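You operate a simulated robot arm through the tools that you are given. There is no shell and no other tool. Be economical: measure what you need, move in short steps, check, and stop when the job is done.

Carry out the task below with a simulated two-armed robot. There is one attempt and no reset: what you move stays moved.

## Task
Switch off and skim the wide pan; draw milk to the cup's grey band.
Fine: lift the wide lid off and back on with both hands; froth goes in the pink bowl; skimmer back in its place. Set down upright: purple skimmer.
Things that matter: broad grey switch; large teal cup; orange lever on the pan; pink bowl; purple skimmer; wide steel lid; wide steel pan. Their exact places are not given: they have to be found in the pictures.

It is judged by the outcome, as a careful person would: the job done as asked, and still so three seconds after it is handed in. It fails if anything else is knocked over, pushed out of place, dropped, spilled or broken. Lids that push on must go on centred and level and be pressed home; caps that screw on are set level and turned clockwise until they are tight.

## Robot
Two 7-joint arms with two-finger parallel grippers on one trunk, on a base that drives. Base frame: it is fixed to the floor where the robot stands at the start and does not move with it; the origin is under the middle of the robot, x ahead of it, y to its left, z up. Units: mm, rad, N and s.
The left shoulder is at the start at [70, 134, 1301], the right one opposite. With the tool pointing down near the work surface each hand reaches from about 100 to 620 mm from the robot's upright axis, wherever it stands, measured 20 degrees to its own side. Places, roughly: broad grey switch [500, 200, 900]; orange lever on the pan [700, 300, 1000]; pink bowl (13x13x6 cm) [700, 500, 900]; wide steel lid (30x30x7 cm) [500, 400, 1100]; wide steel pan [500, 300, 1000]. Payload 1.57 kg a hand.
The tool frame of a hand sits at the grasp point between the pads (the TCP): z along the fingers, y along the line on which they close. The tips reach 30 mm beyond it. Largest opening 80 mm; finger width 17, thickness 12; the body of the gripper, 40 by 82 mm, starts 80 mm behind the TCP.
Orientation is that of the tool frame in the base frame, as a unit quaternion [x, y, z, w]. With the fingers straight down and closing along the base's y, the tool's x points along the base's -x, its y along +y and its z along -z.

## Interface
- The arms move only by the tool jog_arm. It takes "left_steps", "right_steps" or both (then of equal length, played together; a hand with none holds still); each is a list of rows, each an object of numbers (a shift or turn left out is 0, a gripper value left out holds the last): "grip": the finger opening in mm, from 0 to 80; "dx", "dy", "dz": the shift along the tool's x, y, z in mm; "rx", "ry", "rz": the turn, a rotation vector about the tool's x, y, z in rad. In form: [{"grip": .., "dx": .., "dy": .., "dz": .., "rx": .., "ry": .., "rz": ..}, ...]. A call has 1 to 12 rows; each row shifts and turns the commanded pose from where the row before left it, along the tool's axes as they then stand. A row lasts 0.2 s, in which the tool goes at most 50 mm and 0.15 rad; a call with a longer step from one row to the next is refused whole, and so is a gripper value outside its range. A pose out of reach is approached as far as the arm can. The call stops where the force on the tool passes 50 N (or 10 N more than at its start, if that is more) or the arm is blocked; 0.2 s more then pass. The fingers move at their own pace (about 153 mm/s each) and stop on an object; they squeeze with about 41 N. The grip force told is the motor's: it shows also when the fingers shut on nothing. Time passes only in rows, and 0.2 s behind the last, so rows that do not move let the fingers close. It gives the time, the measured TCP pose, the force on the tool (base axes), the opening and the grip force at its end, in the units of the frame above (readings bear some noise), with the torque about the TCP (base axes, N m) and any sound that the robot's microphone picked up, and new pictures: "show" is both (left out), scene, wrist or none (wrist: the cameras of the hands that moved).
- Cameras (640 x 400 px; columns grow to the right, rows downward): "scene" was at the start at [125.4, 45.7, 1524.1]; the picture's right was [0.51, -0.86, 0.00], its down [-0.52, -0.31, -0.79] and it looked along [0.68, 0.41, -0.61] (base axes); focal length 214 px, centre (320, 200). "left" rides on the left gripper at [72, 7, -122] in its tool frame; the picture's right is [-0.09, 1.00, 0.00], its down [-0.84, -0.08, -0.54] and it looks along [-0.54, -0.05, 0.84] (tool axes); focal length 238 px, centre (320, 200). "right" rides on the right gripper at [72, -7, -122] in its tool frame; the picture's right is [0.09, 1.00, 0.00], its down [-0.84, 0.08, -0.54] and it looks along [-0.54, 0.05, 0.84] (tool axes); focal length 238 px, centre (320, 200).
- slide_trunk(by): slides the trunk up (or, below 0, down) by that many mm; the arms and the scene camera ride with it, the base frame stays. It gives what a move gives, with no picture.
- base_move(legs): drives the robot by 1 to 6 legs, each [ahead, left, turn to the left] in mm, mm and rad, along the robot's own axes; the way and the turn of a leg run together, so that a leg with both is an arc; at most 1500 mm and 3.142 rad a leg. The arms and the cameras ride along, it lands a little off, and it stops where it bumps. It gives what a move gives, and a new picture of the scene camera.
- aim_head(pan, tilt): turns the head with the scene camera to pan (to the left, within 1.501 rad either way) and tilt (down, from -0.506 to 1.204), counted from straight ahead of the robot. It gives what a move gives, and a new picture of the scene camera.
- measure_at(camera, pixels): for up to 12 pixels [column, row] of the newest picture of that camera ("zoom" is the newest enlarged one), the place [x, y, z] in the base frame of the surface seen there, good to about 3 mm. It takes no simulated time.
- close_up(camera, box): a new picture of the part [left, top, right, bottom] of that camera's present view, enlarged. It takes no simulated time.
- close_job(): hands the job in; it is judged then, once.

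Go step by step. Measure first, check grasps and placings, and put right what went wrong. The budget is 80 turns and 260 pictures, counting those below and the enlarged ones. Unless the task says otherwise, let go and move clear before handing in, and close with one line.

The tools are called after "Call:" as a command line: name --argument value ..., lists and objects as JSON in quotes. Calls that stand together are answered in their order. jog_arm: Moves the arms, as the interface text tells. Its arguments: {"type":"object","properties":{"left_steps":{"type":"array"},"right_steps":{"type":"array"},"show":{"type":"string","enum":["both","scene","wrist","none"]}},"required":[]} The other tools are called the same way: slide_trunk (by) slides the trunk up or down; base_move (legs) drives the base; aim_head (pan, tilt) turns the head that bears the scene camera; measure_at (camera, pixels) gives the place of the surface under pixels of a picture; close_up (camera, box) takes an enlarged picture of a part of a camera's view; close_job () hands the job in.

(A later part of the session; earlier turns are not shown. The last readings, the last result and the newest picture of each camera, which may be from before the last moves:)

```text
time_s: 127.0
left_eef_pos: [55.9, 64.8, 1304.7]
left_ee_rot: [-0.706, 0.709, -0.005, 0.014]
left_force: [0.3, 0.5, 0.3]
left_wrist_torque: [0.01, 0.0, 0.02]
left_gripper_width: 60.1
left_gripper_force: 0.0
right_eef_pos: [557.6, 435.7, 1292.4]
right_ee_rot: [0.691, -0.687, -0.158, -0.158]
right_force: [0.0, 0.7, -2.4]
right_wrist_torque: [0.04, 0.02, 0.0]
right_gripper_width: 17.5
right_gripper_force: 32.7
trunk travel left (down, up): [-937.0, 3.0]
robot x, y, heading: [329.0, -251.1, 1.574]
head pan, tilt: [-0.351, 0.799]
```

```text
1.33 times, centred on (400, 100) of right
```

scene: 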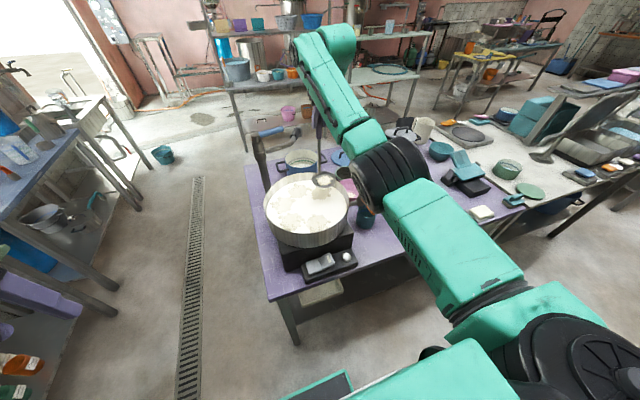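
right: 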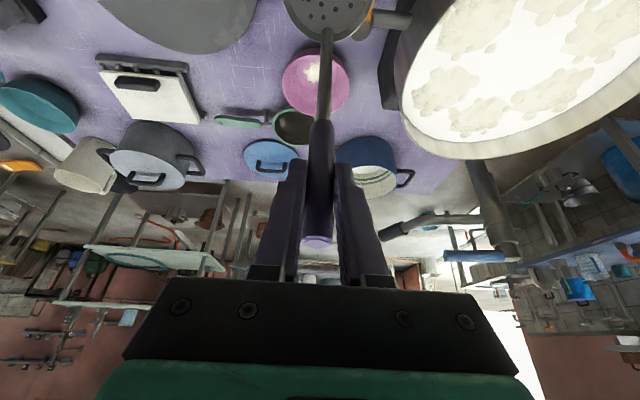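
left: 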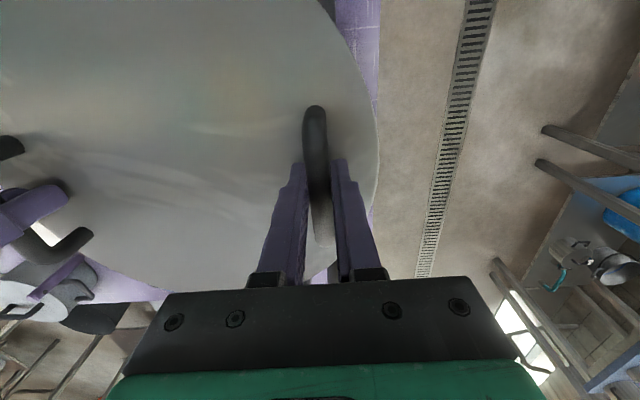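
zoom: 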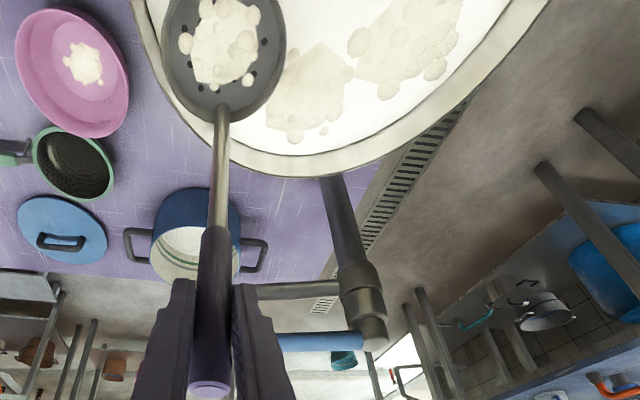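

Call:
base_move --legs '[[35, 70, 0]]'

Call:
slide_trunk --by -81

Call:
slide_trunk --by 81

Call:
base_move --legs '[[-49, 72, 0]]'

Call:
slide_trunk --by -81

Call:
slide_trunk --by 81

Call:
close_up --camera "scene" --box '[230, 100, 430, 250]'

Call:
close_up --camera "right" --box '[160, 0, 480, 140]'

```text
time_s: 128.0
left_eef_pos: [-3.5, 94.5, 1309.5]
left_ee_rot: [-0.705, 0.71, -0.002, 0.012]
left_force: [1.7, -0.9, 0.4]
left_wrist_torque: [0.04, 0.07, 0.0]
left_gripper_width: 60.5
left_gripper_force: 0.0
right_eef_pos: [498.7, 464.1, 1295.4]
right_ee_rot: [-0.689, 0.689, 0.162, 0.157]
right_force: [0.4, -1.3, -1.1]
right_wrist_torque: [0.03, 0.07, 0.05]
right_gripper_width: 17.1
right_gripper_force: 32.6
trunk travel left (down, up): [-937.0, 3.0]
robot x, y, heading: [261.1, -215.9, 1.577]
head pan, tilt: [-0.351, 0.799]
```

scene: 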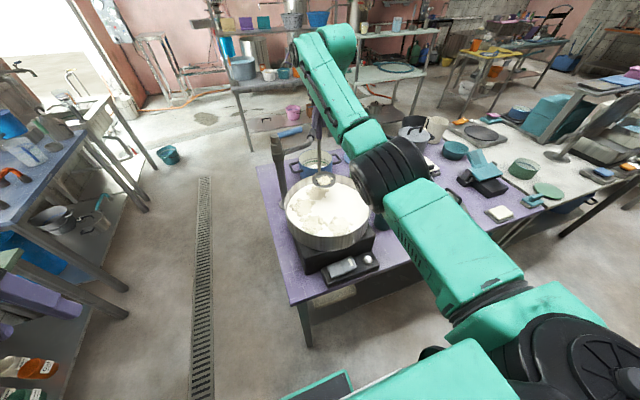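

```text
time_s: 129.2
left_eef_pos: [-12.8, 99.2, 1224.4]
left_ee_rot: [-0.705, 0.709, -0.006, 0.014]
left_force: [0.0, -0.3, -0.3]
left_wrist_torque: [0.02, 0.05, -0.04]
left_gripper_width: 59.8
left_gripper_force: 0.0
right_eef_pos: [490.1, 468.4, 1213.9]
right_ee_rot: [0.69, -0.688, -0.158, -0.158]
right_force: [0.3, -0.5, -1.4]
right_wrist_torque: [0.06, 0.02, 0.01]
right_gripper_width: 17.3
right_gripper_force: 32.7
trunk travel left (down, up): [-856.0, 84.0]
robot x, y, heading: [260.0, -214.6, 1.572]
head pan, tilt: [-0.351, 0.799]
```

```text
time_s: 130.3
left_eef_pos: [-13.9, 98.6, 1304.8]
left_ee_rot: [-0.705, 0.709, -0.006, 0.014]
left_force: [0.6, -0.3, -0.9]
left_wrist_torque: [-0.02, 0.03, -0.02]
left_gripper_width: 59.8
left_gripper_force: 0.1
right_eef_pos: [489.4, 468.8, 1293.9]
right_ee_rot: [0.69, -0.689, -0.157, -0.158]
right_force: [0.4, 0.4, -2.2]
right_wrist_torque: [0.05, 0.0, 0.0]
right_gripper_width: 17.4
right_gripper_force: 31.7
trunk travel left (down, up): [-937.0, 3.0]
robot x, y, heading: [254.4, -217.1, 1.573]
head pan, tilt: [-0.351, 0.799]
```

```text
time_s: 131.4
left_eef_pos: [-74.1, 56.3, 1305.1]
left_ee_rot: [-0.705, 0.709, -0.004, 0.009]
left_force: [0.2, 0.7, -0.2]
left_wrist_torque: [-0.08, 0.05, 0.01]
left_gripper_width: 60.0
left_gripper_force: 0.1
right_eef_pos: [428.6, 426.7, 1289.2]
right_ee_rot: [-0.69, 0.69, 0.159, 0.154]
right_force: [1.1, 1.0, -2.3]
right_wrist_torque: [0.03, 0.02, 0.07]
right_gripper_width: 17.6
right_gripper_force: 31.7
trunk travel left (down, up): [-937.0, 3.0]
robot x, y, heading: [186.7, -262.1, 1.572]
head pan, tilt: [-0.351, 0.799]
```

scene: 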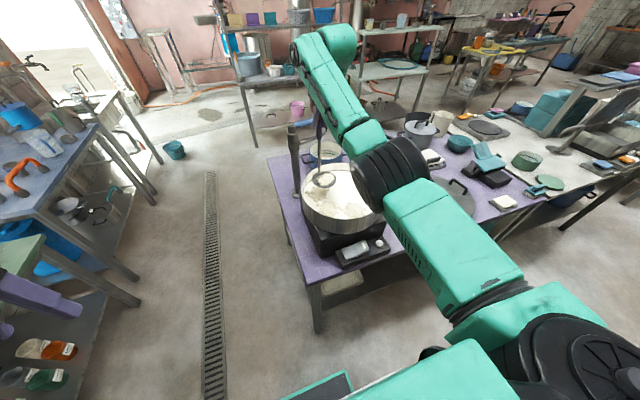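

```text
time_s: 132.6
left_eef_pos: [-81.9, 51.7, 1223.9]
left_ee_rot: [-0.705, 0.709, -0.005, 0.014]
left_force: [1.4, 0.0, -0.2]
left_wrist_torque: [-0.01, -0.05, 0.0]
left_gripper_width: 59.8
left_gripper_force: 0.0
right_eef_pos: [422.2, 421.8, 1211.9]
right_ee_rot: [0.69, -0.689, -0.157, -0.157]
right_force: [0.0, -0.8, -2.0]
right_wrist_torque: [0.02, -0.03, -0.01]
right_gripper_width: 17.4
right_gripper_force: 31.9
trunk travel left (down, up): [-856.0, 84.0]
robot x, y, heading: [194.0, -263.5, 1.572]
head pan, tilt: [-0.351, 0.799]
```

```text
time_s: 133.8
left_eef_pos: [-82.9, 50.6, 1304.4]
left_ee_rot: [-0.705, 0.709, -0.005, 0.013]
left_force: [0.4, -0.4, 0.2]
left_wrist_torque: [0.01, -0.01, -0.01]
left_gripper_width: 60.1
left_gripper_force: 0.0
right_eef_pos: [421.4, 421.9, 1293.2]
right_ee_rot: [0.69, -0.689, -0.156, -0.157]
right_force: [-0.1, -0.2, -2.5]
right_wrist_torque: [0.02, 0.02, 0.05]
right_gripper_width: 17.2
right_gripper_force: 32.0
trunk travel left (down, up): [-937.0, 3.0]
robot x, y, heading: [189.6, -262.9, 1.571]
head pan, tilt: [-0.351, 0.799]
```

```text
2.67 times, centred on (330, 175) of scene
```

zoom: 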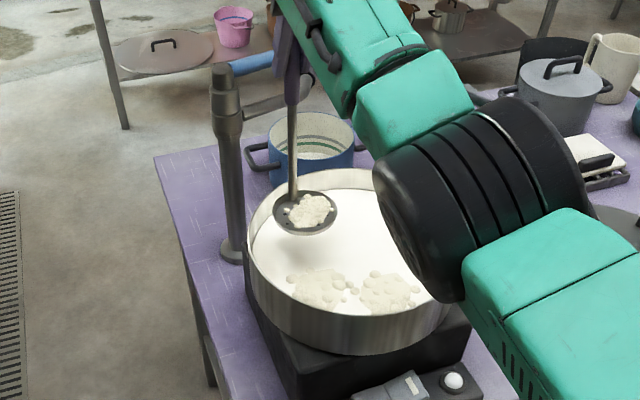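

```text
2.00 times, centred on (320, 70) of right
```

zoom: 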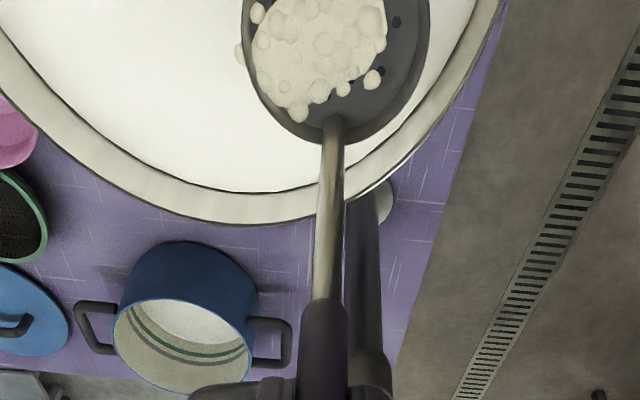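

Call:
base_move --legs '[[-81, 2, 0]]'

Call:
slide_trunk --by -81

Call:
slide_trunk --by 81

Call:
base_move --legs '[[-26, -84, 0]]'

Call:
slide_trunk --by -81

Call:
slide_trunk --by 81

Call:
base_move --legs '[[13, -231, 0]]'

Call:
jog_arm --right_steps '[{"dx": 9.5, "dz": 20}, {"ry": -0.12}, {"ry": -0.12}, {"ry": -0.12}, {"ry": -0.12}, {"ry": -0.12}, {}, {}]' --show "both"

Call:
close_up --camera "scene" --box '[180, 110, 400, 270]'

```text
time_s: 134.8
left_eef_pos: [-84.2, -18.0, 1299.8]
left_ee_rot: [-0.705, 0.709, -0.008, 0.01]
left_force: [-0.1, -0.5, -0.8]
left_wrist_torque: [-0.07, 0.03, 0.0]
left_gripper_width: 60.1
left_gripper_force: 0.0
right_eef_pos: [420.5, 353.5, 1287.0]
right_ee_rot: [0.69, -0.69, -0.154, -0.154]
right_force: [0.5, -0.5, -3.1]
right_wrist_torque: [0.04, 0.01, 0.0]
right_gripper_width: 17.1
right_gripper_force: 32.1
trunk travel left (down, up): [-937.0, 3.0]
robot x, y, heading: [186.7, -344.1, 1.576]
head pan, tilt: [-0.351, 0.799]
```

scene: 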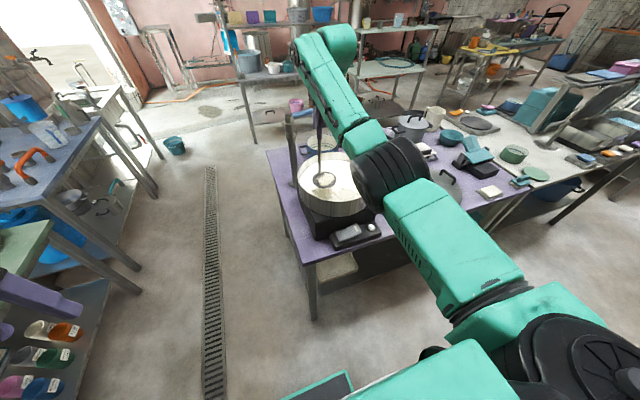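

```text
time_s: 136.0
left_eef_pos: [-83.7, -28.1, 1223.4]
left_ee_rot: [-0.705, 0.709, -0.005, 0.014]
left_force: [-0.2, 0.3, 0.5]
left_wrist_torque: [-0.01, -0.01, 0.01]
left_gripper_width: 59.8
left_gripper_force: 0.0
right_eef_pos: [419.2, 343.9, 1212.6]
right_ee_rot: [0.69, -0.689, -0.157, -0.157]
right_force: [0.3, -0.5, -2.1]
right_wrist_torque: [0.02, 0.04, -0.02]
right_gripper_width: 17.1
right_gripper_force: 32.0
trunk travel left (down, up): [-856.0, 84.0]
robot x, y, heading: [191.7, -346.1, 1.579]
head pan, tilt: [-0.351, 0.799]
```

```text
time_s: 137.2
left_eef_pos: [-84.9, -29.1, 1304.9]
left_ee_rot: [-0.705, 0.709, -0.006, 0.014]
left_force: [-0.3, 0.0, -0.7]
left_wrist_torque: [0.03, -0.03, -0.03]
left_gripper_width: 59.9
left_gripper_force: 0.2
right_eef_pos: [420.3, 341.8, 1292.4]
right_ee_rot: [0.69, -0.689, -0.157, -0.157]
right_force: [0.0, 0.0, -1.7]
right_wrist_torque: [0.01, -0.01, -0.04]
right_gripper_width: 17.5
right_gripper_force: 31.7
trunk travel left (down, up): [-937.0, 3.0]
robot x, y, heading: [191.3, -346.4, 1.579]
head pan, tilt: [-0.351, 0.799]
```

```text
time_s: 138.3
left_eef_pos: [-8.0, -51.0, 1301.6]
left_ee_rot: [-0.705, 0.709, -0.009, 0.016]
left_force: [-1.1, -0.2, -0.1]
left_wrist_torque: [-0.04, -0.05, -0.01]
left_gripper_width: 60.1
left_gripper_force: 0.1
right_eef_pos: [495.1, 319.3, 1294.1]
right_ee_rot: [0.69, -0.689, -0.154, -0.159]
right_force: [0.0, -0.5, -2.6]
right_wrist_torque: [0.01, -0.06, -0.02]
right_gripper_width: 17.5
right_gripper_force: 32.4
trunk travel left (down, up): [-937.0, 3.0]
robot x, y, heading: [276.9, -370.0, 1.575]
head pan, tilt: [-0.351, 0.799]
```

scene: 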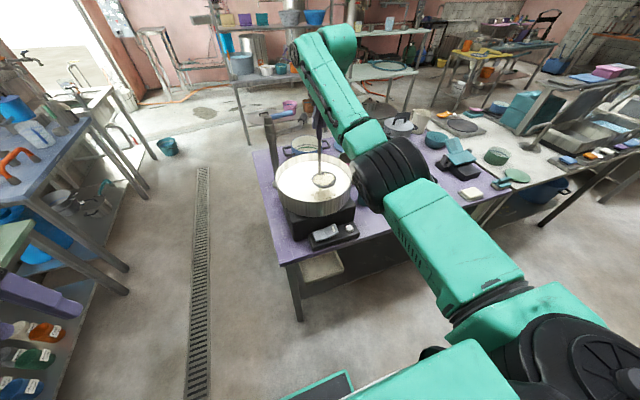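

```text
time_s: 139.4
left_eef_pos: [-0.7, -53.0, 1223.7]
left_ee_rot: [-0.705, 0.709, -0.005, 0.014]
left_force: [0.1, 0.5, 0.8]
left_wrist_torque: [-0.02, -0.02, 0.02]
left_gripper_width: 59.9
left_gripper_force: 0.2
right_eef_pos: [503.4, 318.5, 1210.9]
right_ee_rot: [0.69, -0.689, -0.157, -0.157]
right_force: [-0.2, 0.8, -1.2]
right_wrist_torque: [0.05, -0.04, -0.01]
right_gripper_width: 17.5
right_gripper_force: 32.1
trunk travel left (down, up): [-856.0, 84.0]
robot x, y, heading: [278.2, -369.3, 1.574]
head pan, tilt: [-0.351, 0.799]
```

```text
time_s: 140.6
left_eef_pos: [0.4, -53.1, 1304.9]
left_ee_rot: [-0.705, 0.709, -0.006, 0.014]
left_force: [-0.2, 0.1, 0.3]
left_wrist_torque: [-0.01, 0.03, -0.02]
left_gripper_width: 60.1
left_gripper_force: 0.1
right_eef_pos: [504.1, 316.5, 1294.5]
right_ee_rot: [0.69, -0.689, -0.158, -0.156]
right_force: [0.5, -0.8, -1.4]
right_wrist_torque: [0.04, 0.03, 0.02]
right_gripper_width: 17.2
right_gripper_force: 32.1
trunk travel left (down, up): [-937.0, 3.0]
robot x, y, heading: [280.7, -367.8, 1.575]
head pan, tilt: [-0.351, 0.799]
```

```text
time_s: 142.4
left_eef_pos: [234.2, -40.6, 1304.2]
left_ee_rot: [-0.706, 0.708, -0.007, 0.015]
left_force: [0.4, -0.2, -0.8]
left_wrist_torque: [-0.01, -0.03, -0.02]
left_gripper_width: 59.9
left_gripper_force: 0.1
right_eef_pos: [735.6, 332.7, 1294.7]
right_ee_rot: [0.691, -0.687, -0.157, -0.159]
right_force: [0.2, -0.1, -1.4]
right_wrist_torque: [0.04, -0.01, -0.04]
right_gripper_width: 17.3
right_gripper_force: 31.7
trunk travel left (down, up): [-937.0, 3.0]
robot x, y, heading: [514.4, -354.9, 1.577]
head pan, tilt: [-0.351, 0.799]
```

scene: 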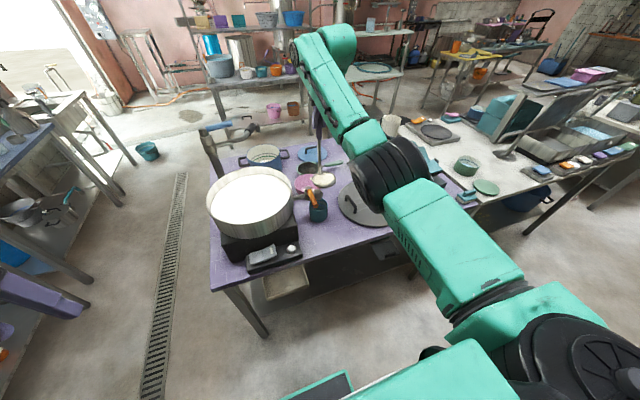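

```text
time_s: 144.2
left_eef_pos: [237.7, -40.5, 1303.8]
left_ee_rot: [-0.707, 0.708, -0.006, 0.014]
left_force: [-0.5, -0.4, -0.7]
left_wrist_torque: [0.01, -0.01, -0.01]
left_gripper_width: 60.1
left_gripper_force: 0.0
right_eef_pos: [739.6, 333.5, 1271.7]
right_ee_rot: [0.613, -0.611, -0.354, -0.354]
right_force: [-0.8, -0.7, -2.2]
right_wrist_torque: [-0.14, 0.05, -0.03]
right_gripper_width: 17.3
right_gripper_force: 32.3
trunk travel left (down, up): [-937.0, 3.0]
robot x, y, heading: [509.5, -355.1, 1.577]
head pan, tilt: [-0.351, 0.799]
```

scene: 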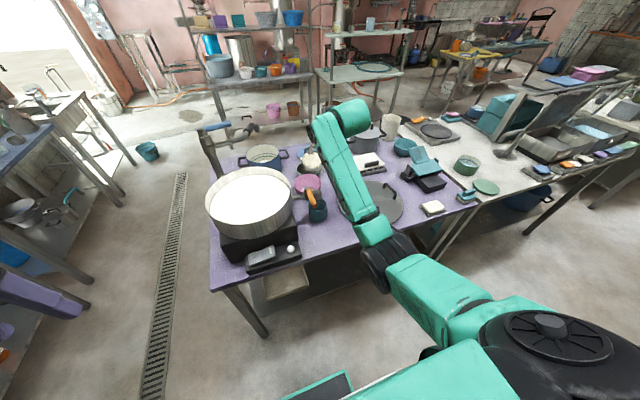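
right: 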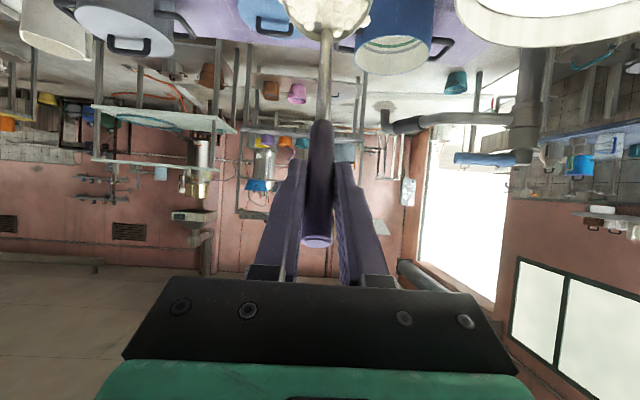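

```text
2.50 times, centred on (290, 190) of scene
```

zoom: 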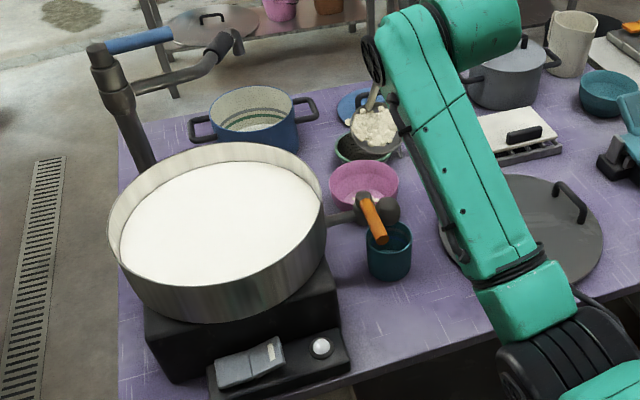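

Call:
base_move --legs '[[-12, 4, 0]]'

Call:
slide_trunk --by -132

Call:
jog_arm --right_steps '[{"ry": -0.136}, {"ry": -0.136}, {"ry": -0.136}, {"ry": -0.136}, {"ry": -0.136}, {"ry": -0.136}, {"ry": -0.136}, {}, {}, {}, {}]' --show "wrist"

Call:
jog_arm --right_steps '[{"ry": 0.136}, {"ry": 0.136}, {"ry": 0.136}, {"ry": 0.136}, {"ry": 0.136}, {"ry": 0.136}, {"ry": 0.136}, {}]' --show "none"

Call:
slide_trunk --by 132

Call:
jog_arm --right_steps '[{"ry": 0.12}, {"ry": 0.12}, {"ry": 0.12}, {"ry": 0.12}, {"ry": 0.12}, {}, {}]' --show "both"

Call:
close_up --camera "scene" --box '[240, 120, 400, 240]'

```text
time_s: 144.9
left_eef_pos: [234.6, -48.9, 1303.9]
left_ee_rot: [-0.707, 0.707, -0.005, 0.013]
left_force: [-0.2, -0.1, -1.0]
left_wrist_torque: [-0.01, 0.01, 0.02]
left_gripper_width: 60.0
left_gripper_force: 0.0
right_eef_pos: [735.8, 323.5, 1268.9]
right_ee_rot: [0.614, -0.61, -0.355, -0.352]
right_force: [0.9, -0.6, -2.0]
right_wrist_torque: [-0.13, 0.02, -0.01]
right_gripper_width: 17.0
right_gripper_force: 32.2
trunk travel left (down, up): [-937.0, 3.0]
robot x, y, heading: [508.8, -367.8, 1.58]
head pan, tilt: [-0.351, 0.799]
```

scene: 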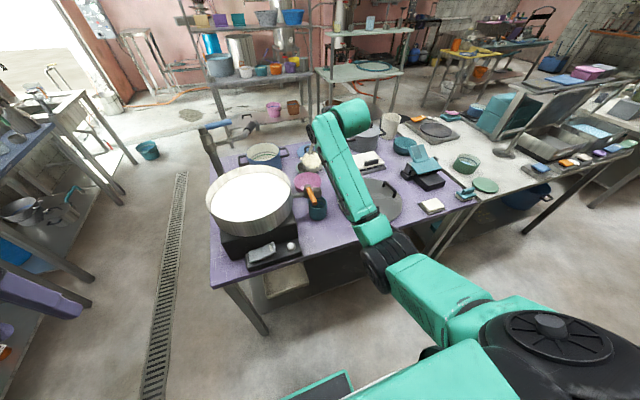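

```text
time_s: 146.5
left_eef_pos: [233.1, -51.5, 1172.5]
left_ee_rot: [-0.706, 0.708, -0.005, 0.014]
left_force: [0.7, 0.1, 0.4]
left_wrist_torque: [0.0, -0.03, 0.01]
left_gripper_width: 60.1
left_gripper_force: 0.0
right_eef_pos: [734.5, 319.4, 1140.6]
right_ee_rot: [0.614, -0.61, -0.355, -0.353]
right_force: [-0.3, 0.0, -1.0]
right_wrist_torque: [-0.11, -0.02, -0.03]
right_gripper_width: 17.3
right_gripper_force: 32.4
trunk travel left (down, up): [-805.0, 135.0]
robot x, y, heading: [508.4, -367.9, 1.58]
head pan, tilt: [-0.351, 0.799]
```

```text
time_s: 148.9
left_eef_pos: [234.6, -52.2, 1172.3]
left_ee_rot: [0.707, -0.707, 0.006, -0.014]
left_force: [0.0, 0.2, -0.4]
left_wrist_torque: [0.04, -0.02, -0.03]
left_gripper_width: 59.8
left_gripper_force: 0.0
right_eef_pos: [734.7, 320.2, 1141.2]
right_ee_rot: [-0.383, 0.38, 0.597, 0.594]
right_force: [0.4, -0.4, -2.1]
right_wrist_torque: [-0.3, 0.0, 0.01]
right_gripper_width: 17.3
right_gripper_force: 31.5
trunk travel left (down, up): [-805.0, 135.0]
robot x, y, heading: [503.1, -362.8, 1.578]
head pan, tilt: [-0.351, 0.799]
```

right: 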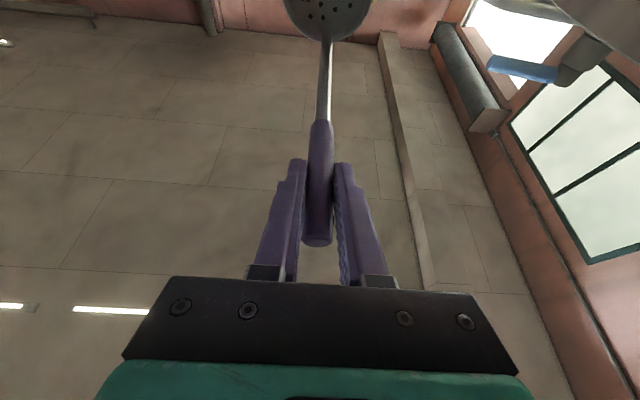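

```text
time_s: 150.7
left_eef_pos: [234.4, -52.8, 1173.1]
left_ee_rot: [-0.706, 0.708, -0.006, 0.013]
left_force: [0.0, 0.7, -0.7]
left_wrist_torque: [0.01, 0.0, -0.01]
left_gripper_width: 60.0
left_gripper_force: 0.0
right_eef_pos: [736.3, 320.1, 1140.8]
right_ee_rot: [0.614, -0.611, -0.354, -0.353]
right_force: [-0.7, -0.4, -1.0]
right_wrist_torque: [-0.14, 0.03, -0.02]
right_gripper_width: 17.3
right_gripper_force: 31.7
trunk travel left (down, up): [-805.0, 135.0]
robot x, y, heading: [509.7, -364.8, 1.582]
head pan, tilt: [-0.351, 0.799]
```

```text
time_s: 152.3
left_eef_pos: [234.5, -52.2, 1304.5]
left_ee_rot: [-0.706, 0.708, -0.006, 0.015]
left_force: [-0.2, 0.9, 0.6]
left_wrist_torque: [-0.01, -0.01, -0.01]
left_gripper_width: 60.0
left_gripper_force: 0.1
right_eef_pos: [736.9, 319.6, 1271.5]
right_ee_rot: [0.614, -0.61, -0.355, -0.353]
right_force: [0.3, -0.1, -1.5]
right_wrist_torque: [-0.15, 0.01, -0.02]
right_gripper_width: 17.2
right_gripper_force: 32.1
trunk travel left (down, up): [-937.0, 3.0]
robot x, y, heading: [509.6, -368.3, 1.577]
head pan, tilt: [-0.351, 0.799]
```

```text
time_s: 153.9
left_eef_pos: [234.7, -51.9, 1304.7]
left_ee_rot: [0.707, -0.707, 0.005, -0.014]
left_force: [-0.1, 0.1, 0.4]
left_wrist_torque: [-0.01, 0.01, -0.02]
left_gripper_width: 60.2
left_gripper_force: 0.0
right_eef_pos: [736.5, 320.0, 1273.0]
right_ee_rot: [0.692, -0.687, -0.158, -0.157]
right_force: [-0.3, 0.2, -2.4]
right_wrist_torque: [0.04, -0.05, 0.03]
right_gripper_width: 17.0
right_gripper_force: 32.2
trunk travel left (down, up): [-937.0, 3.0]
robot x, y, heading: [509.1, -367.2, 1.575]
head pan, tilt: [-0.351, 0.799]
```

scene: 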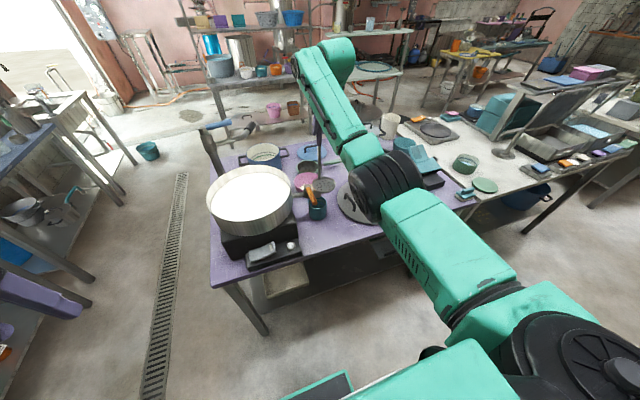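
right: 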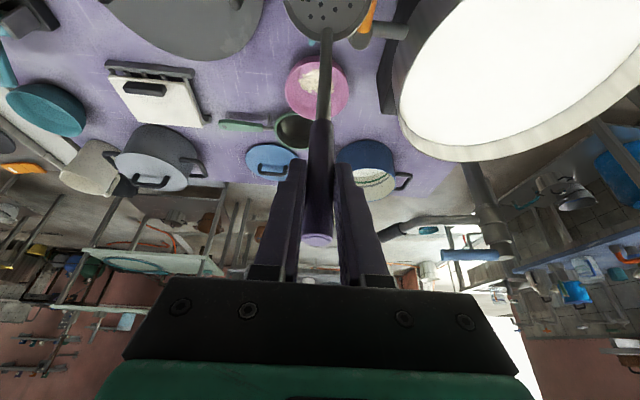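

```text
3.33 times, centred on (320, 180) of scene
```

zoom: 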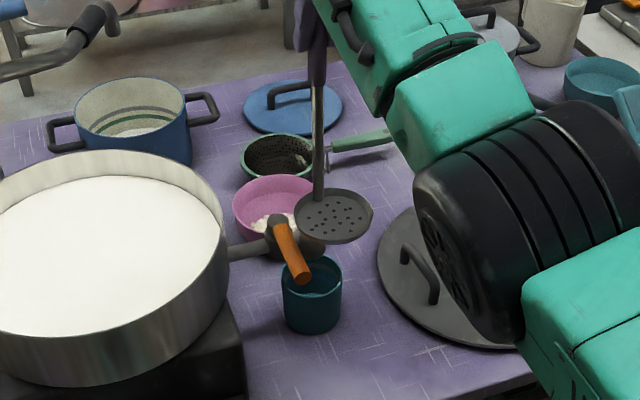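

Call:
base_move --legs '[[264, -137, 0]]'

Call:
slide_trunk --by -150

Call:
jog_arm --right_steps '[{}]' --show "both"

```text
time_s: 155.9
left_eef_pos: [362.8, 201.0, 1304.7]
left_ee_rot: [0.71, -0.704, 0.006, -0.015]
left_force: [-1.1, 0.6, 0.3]
left_wrist_torque: [0.05, -0.02, -0.01]
left_gripper_width: 60.0
left_gripper_force: 0.2
right_eef_pos: [859.9, 577.7, 1274.6]
right_ee_rot: [0.695, -0.683, -0.159, -0.157]
right_force: [0.4, -2.0, -1.7]
right_wrist_torque: [0.04, -0.05, -0.01]
right_gripper_width: 17.4
right_gripper_force: 31.8
trunk travel left (down, up): [-937.0, 3.0]
robot x, y, heading: [639.8, -106.6, 1.59]
head pan, tilt: [-0.351, 0.799]
```

scene: 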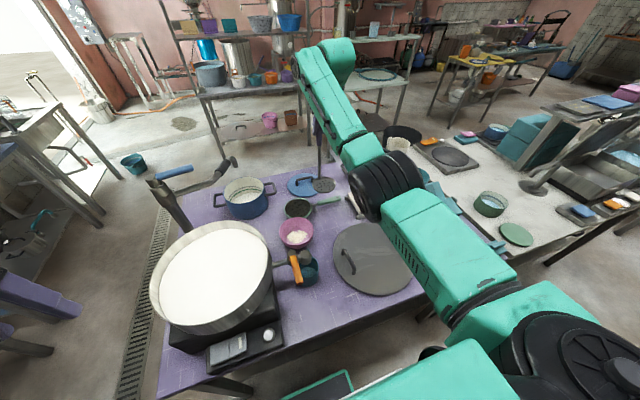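

```text
time_s: 157.7
left_eef_pos: [363.5, 203.3, 1154.4]
left_ee_rot: [0.71, -0.704, 0.006, -0.014]
left_force: [0.0, 0.3, 0.0]
left_wrist_torque: [0.01, 0.02, 0.04]
left_gripper_width: 60.2
left_gripper_force: 0.1
right_eef_pos: [863.2, 579.8, 1123.9]
right_ee_rot: [0.696, -0.683, -0.159, -0.155]
right_force: [0.2, 0.0, -2.6]
right_wrist_torque: [0.01, -0.01, -0.02]
right_gripper_width: 17.2
right_gripper_force: 31.9
trunk travel left (down, up): [-787.0, 153.0]
robot x, y, heading: [639.7, -107.6, 1.593]
head pan, tilt: [-0.351, 0.799]
```

```text
time_s: 158.1
left_eef_pos: [363.3, 204.5, 1155.4]
left_ee_rot: [0.71, -0.704, 0.005, -0.014]
left_force: [0.0, -0.8, 0.4]
left_wrist_torque: [-0.04, 0.0, 0.02]
left_gripper_width: 60.2
left_gripper_force: 0.0
right_eef_pos: [862.1, 582.0, 1121.3]
right_ee_rot: [0.695, -0.684, -0.158, -0.156]
right_force: [-0.6, 0.3, -1.3]
right_wrist_torque: [0.01, 0.01, 0.01]
right_gripper_width: 17.3
right_gripper_force: 32.3
trunk travel left (down, up): [-787.0, 153.0]
robot x, y, heading: [641.5, -107.2, 1.59]
head pan, tilt: [-0.351, 0.799]
```

scene: 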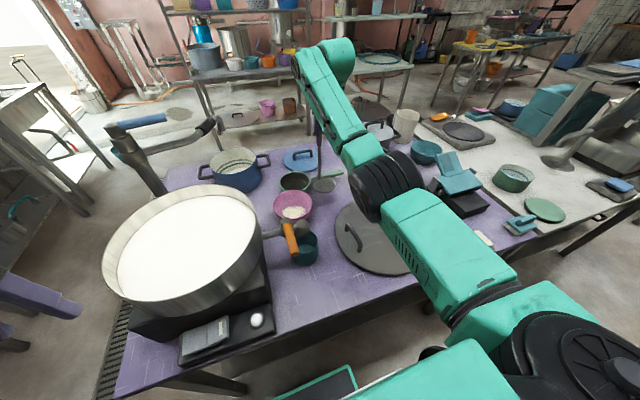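
right: 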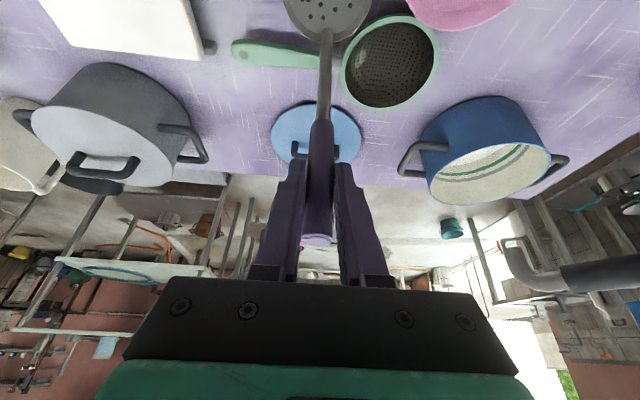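

Call:
jog_arm --right_steps '[{"dx": -2.3, "dy": -11.4, "dz": 1}, {"dx": 13, "dz": 27}, {"dx": 12, "dz": 25}, {"dx": 1.3, "dz": 2.7}, {}, {}]' --show "wrist"

```text
time_s: 159.5
left_eef_pos: [362.3, 203.5, 1155.2]
left_ee_rot: [0.71, -0.704, 0.005, -0.015]
left_force: [-0.2, 0.3, 0.2]
left_wrist_torque: [-0.02, -0.01, 0.01]
left_gripper_width: 60.0
left_gripper_force: 0.0
right_eef_pos: [872.8, 582.1, 1061.7]
right_ee_rot: [0.695, -0.684, -0.159, -0.157]
right_force: [-0.2, -0.2, 2.2]
right_wrist_torque: [0.07, -0.08, -0.03]
right_gripper_width: 17.2
right_gripper_force: 32.4
trunk travel left (down, up): [-787.0, 153.0]
robot x, y, heading: [643.0, -110.5, 1.591]
head pan, tilt: [-0.351, 0.799]
```

right: 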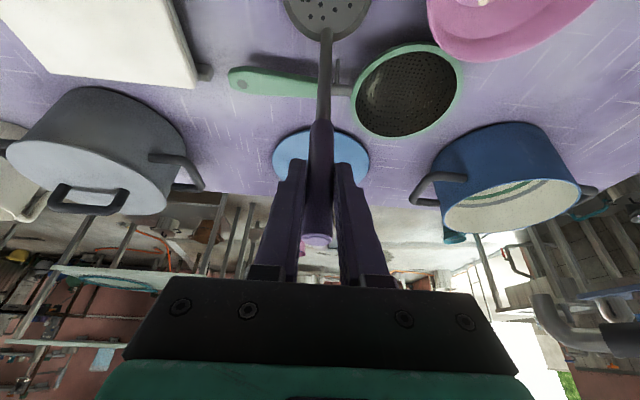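

Call:
jog_arm --right_steps '[{"dx": 0.9, "dz": 1.8}, {"dx": 0.9, "dz": 1.8}, {}]' --show "none"

Call:
close_up --camera "scene" --box '[260, 120, 400, 220]'

```text
time_s: 160.3
left_eef_pos: [363.5, 201.5, 1156.2]
left_ee_rot: [0.71, -0.704, 0.005, -0.014]
left_force: [-0.4, 0.3, -1.1]
left_wrist_torque: [0.0, 0.0, 0.01]
left_gripper_width: 59.9
left_gripper_force: 0.1
right_eef_pos: [871.8, 580.1, 1061.9]
right_ee_rot: [0.694, -0.683, -0.161, -0.16]
right_force: [1.4, 1.5, 13.4]
right_wrist_torque: [0.27, -0.15, -0.02]
right_gripper_width: 17.3
right_gripper_force: 32.3
trunk travel left (down, up): [-787.0, 153.0]
robot x, y, heading: [639.4, -106.7, 1.588]
head pan, tilt: [-0.351, 0.799]
```

```text
4.00 times, centred on (330, 170) of scene
```

zoom: 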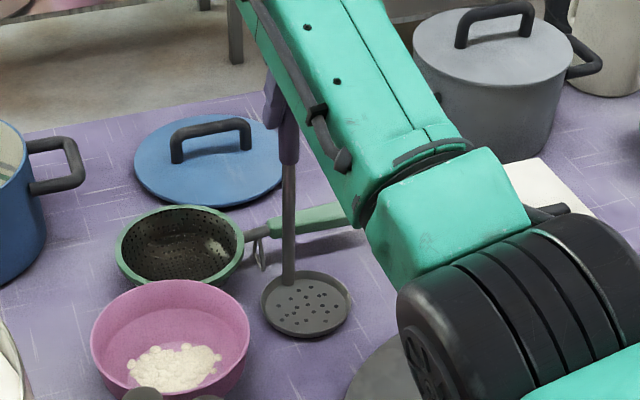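

Call:
jog_arm --right_steps '[{"dx": -0.9, "dz": -1.8}, {"grip": 40}, {"grip": 80}, {}, {"dz": -15}, {"dz": -40}, {"dz": -45}, {"dz": -45}, {}]' --show "both"

Call:
close_up --camera "scene" --box '[260, 120, 400, 220]'

Call:
close_up --camera "right" --box '[160, 0, 640, 300]'

```text
time_s: 162.3
left_eef_pos: [364.0, 203.6, 1154.3]
left_ee_rot: [0.71, -0.704, 0.005, -0.014]
left_force: [-0.8, -0.5, -0.4]
left_wrist_torque: [-0.01, -0.03, 0.0]
left_gripper_width: 60.3
left_gripper_force: 0.0
right_eef_pos: [875.4, 522.8, 1192.0]
right_ee_rot: [0.696, -0.683, -0.159, -0.155]
right_force: [0.3, 0.5, 0.2]
right_wrist_torque: [-0.02, 0.0, -0.04]
right_gripper_width: 80.1
right_gripper_force: 0.1
trunk travel left (down, up): [-787.0, 153.0]
robot x, y, heading: [641.8, -110.3, 1.593]
head pan, tilt: [-0.351, 0.799]
```

scene: 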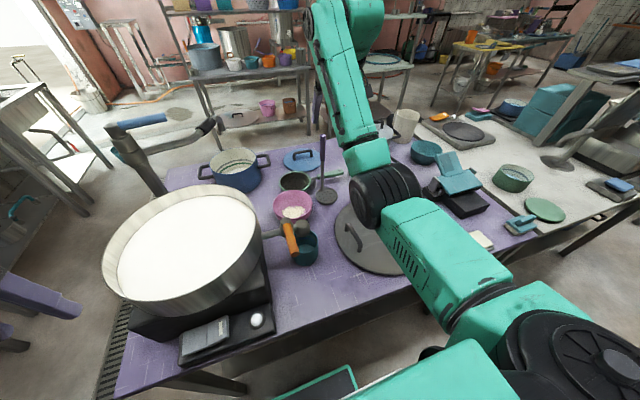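
right: 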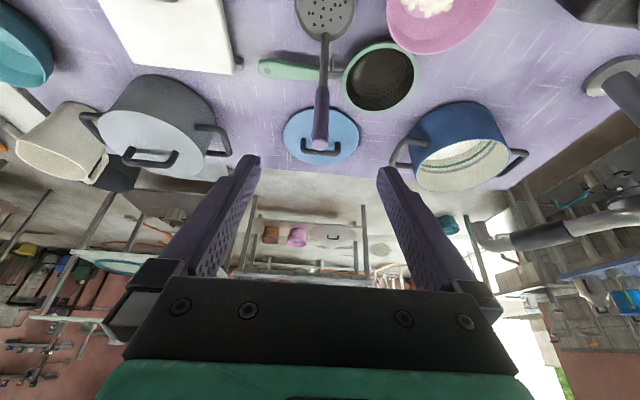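

```text
4.00 times, centred on (330, 170) of scene
```

zoom: 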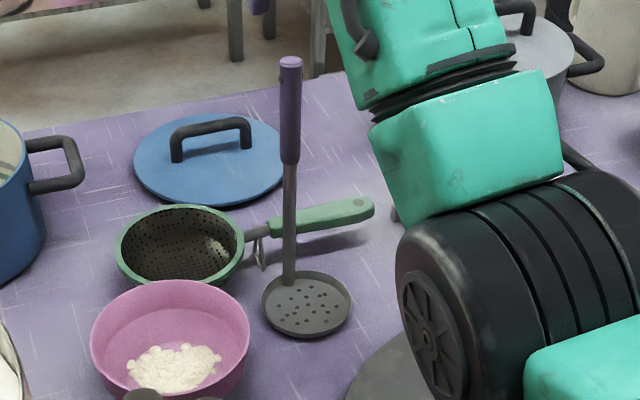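

```text
1.33 times, centred on (400, 150) of right
```

zoom: 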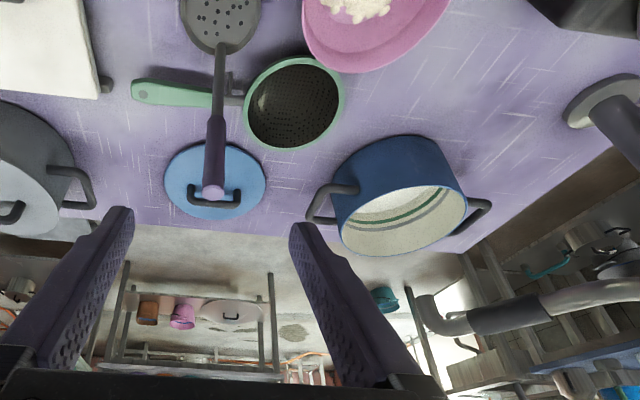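

Call:
jog_arm --right_steps '[{"ry": 0.149}, {"ry": 0.149}, {"ry": 0.149}, {"dx": 40, "dz": 15}, {"dx": 40, "dz": 15}, {"dx": 40, "dz": 15}, {"dx": 40, "dz": 15}, {"dx": 40, "dz": 10}, {"dx": 40, "dz": 10}, {"rz": 0.01}]' --show "none"

Call:
slide_trunk --by 90

Call:
base_move --legs '[[0, 178, -0.02]]'

Call:
aim_head --pan -0.3 --tilt 0.95

Call:
close_up --camera "scene" --box '[270, 120, 450, 260]'

Call:
close_up --camera "right" --box '[120, 0, 600, 300]'

```text
time_s: 164.5
left_eef_pos: [363.4, 204.2, 1153.7]
left_ee_rot: [0.71, -0.704, 0.006, -0.014]
left_force: [0.4, -1.4, -0.1]
left_wrist_torque: [0.02, 0.01, 0.03]
left_gripper_width: 60.2
left_gripper_force: 0.0
right_eef_pos: [873.9, 493.6, 1175.1]
right_ee_rot: [0.708, -0.705, -0.036, -0.035]
right_force: [-0.1, 0.0, -0.7]
right_wrist_torque: [0.0, -0.02, 0.03]
right_gripper_width: 79.8
right_gripper_force: 0.1
right hand out of reach, approached as far as the arm can: row 2, 3, 4, 5, 6, 7, 8, 9
trunk travel left (down, up): [-787.0, 153.0]
robot x, y, heading: [644.5, -106.0, 1.584]
head pan, tilt: [-0.351, 0.799]
```

```text
time_s: 165.7
left_eef_pos: [363.7, 204.4, 1244.4]
left_ee_rot: [0.71, -0.704, 0.005, -0.014]
left_force: [-0.2, 0.1, -0.6]
left_wrist_torque: [-0.01, 0.0, -0.01]
left_gripper_width: 60.1
left_gripper_force: 0.0
right_eef_pos: [873.5, 493.0, 1263.7]
right_ee_rot: [0.708, -0.704, -0.037, -0.035]
right_force: [0.3, 0.5, -0.3]
right_wrist_torque: [-0.02, -0.01, 0.01]
right_gripper_width: 79.8
right_gripper_force: 0.1
trunk travel left (down, up): [-877.0, 63.0]
robot x, y, heading: [643.1, -106.1, 1.591]
head pan, tilt: [-0.351, 0.799]
```

```text
time_s: 167.2
left_eef_pos: [199.4, 208.5, 1245.4]
left_ee_rot: [-0.702, 0.712, -0.004, 0.013]
left_force: [0.1, -1.3, -0.7]
left_wrist_torque: [0.05, 0.02, -0.02]
left_gripper_width: 60.2
left_gripper_force: 0.1
right_eef_pos: [715.8, 484.6, 1263.7]
right_ee_rot: [-0.7, 0.712, 0.036, 0.035]
right_force: [0.9, -0.3, 0.1]
right_wrist_torque: [-0.01, 0.03, -0.02]
right_gripper_width: 80.0
right_gripper_force: 0.1
trunk travel left (down, up): [-877.0, 63.0]
robot x, y, heading: [465.9, -106.6, 1.571]
head pan, tilt: [-0.351, 0.799]
```

scene: 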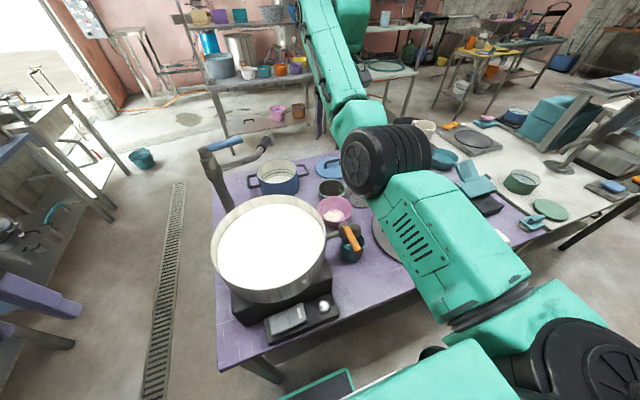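

```text
time_s: 167.9
left_eef_pos: [196.7, 208.5, 1243.5]
left_ee_rot: [-0.703, 0.712, -0.005, 0.014]
left_force: [-0.3, 1.2, 0.0]
left_wrist_torque: [-0.01, 0.01, -0.01]
left_gripper_width: 60.0
left_gripper_force: 0.2
right_eef_pos: [713.3, 486.4, 1264.6]
right_ee_rot: [-0.701, 0.712, 0.036, 0.035]
right_force: [0.3, 0.3, 0.0]
right_wrist_torque: [-0.01, 0.03, 0.01]
right_gripper_width: 80.1
right_gripper_force: 0.0
trunk travel left (down, up): [-877.0, 63.0]
robot x, y, heading: [467.8, -110.2, 1.572]
head pan, tilt: [-0.3, 0.949]
```

scene: 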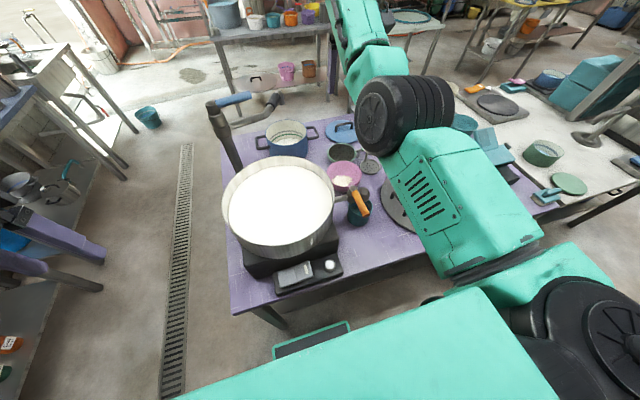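

```text
2.86 times, centred on (360, 190) of scene
```

zoom: 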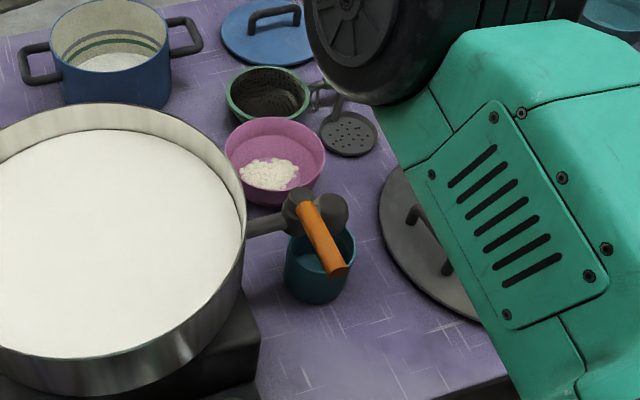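

```text
1.33 times, centred on (360, 150) of right
```

zoom: 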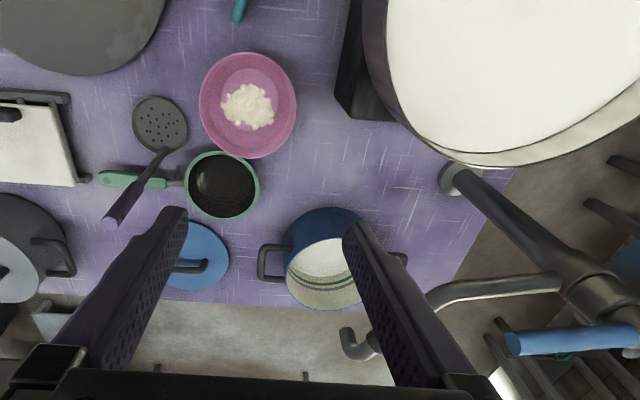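

Call:
jog_arm --right_steps '[{"dz": 40}, {"dz": 40}, {"dz": 40}, {"ry": 0.1}, {"dx": 40}, {"dx": 40}, {"dx": 40}, {"dx": 40}, {"dx": 40}, {"dy": 18}, {}]' --show "both"

Call:
close_up --camera "scene" --box '[270, 120, 450, 260]'

Call:
close_up --camera "right" --box '[160, 0, 480, 200]'

Call:
measure_at --camera "scene" --pixels '[[363, 208], [358, 195], [353, 192], [364, 192], [356, 215], [372, 210]]'

```text
time_s: 170.3
left_eef_pos: [195.5, 209.7, 1244.6]
left_ee_rot: [-0.702, 0.712, -0.006, 0.015]
left_force: [0.6, 0.1, 0.3]
left_wrist_torque: [0.03, 0.0, 0.0]
left_gripper_width: 59.8
left_gripper_force: 0.1
right_eef_pos: [700.6, 432.9, 1142.9]
right_ee_rot: [-0.702, 0.712, 0.0, 0.0]
right_force: [-0.3, 1.1, 0.5]
right_wrist_torque: [-0.01, 0.01, 0.0]
right_gripper_width: 80.0
right_gripper_force: 0.1
right hand out of reach, approached as far as the arm can: row 5, 6, 7, 9, 10
trunk travel left (down, up): [-877.0, 63.0]
robot x, y, heading: [467.5, -106.6, 1.566]
head pan, tilt: [-0.3, 0.949]
```

scene: 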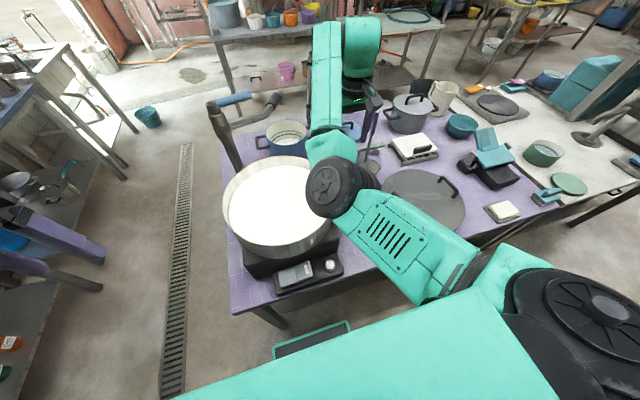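
right: 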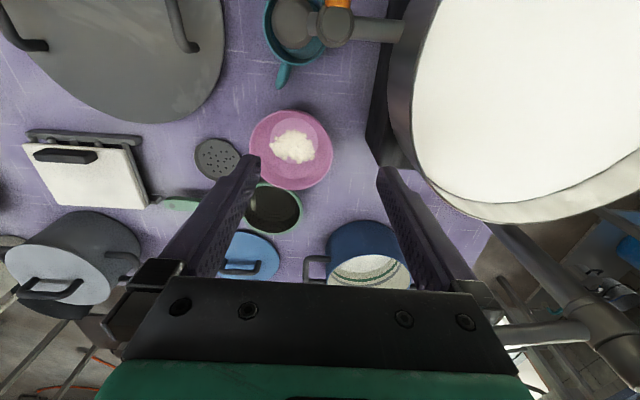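

```text
2.86 times, centred on (360, 190) of scene
```

zoom: 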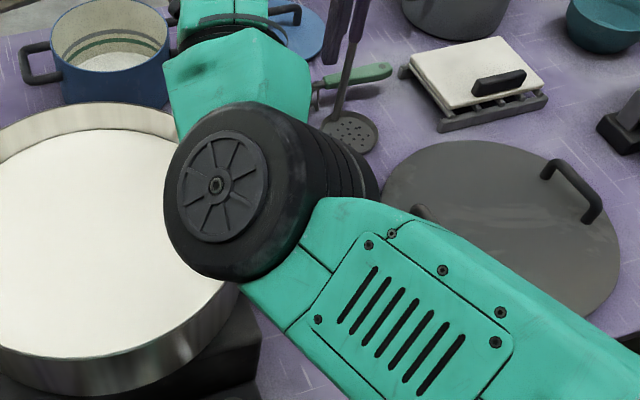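

```text
2.00 times, centred on (320, 100) of right
```

zoom: 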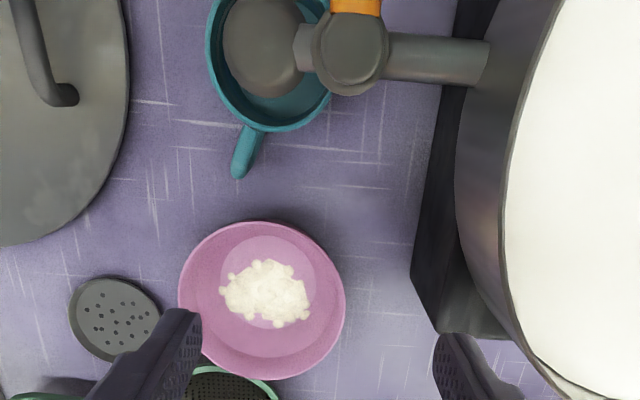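

```text
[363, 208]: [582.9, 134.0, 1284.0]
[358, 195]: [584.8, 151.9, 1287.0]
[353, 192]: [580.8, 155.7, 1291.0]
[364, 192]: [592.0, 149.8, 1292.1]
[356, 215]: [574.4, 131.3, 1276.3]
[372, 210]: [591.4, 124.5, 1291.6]
```

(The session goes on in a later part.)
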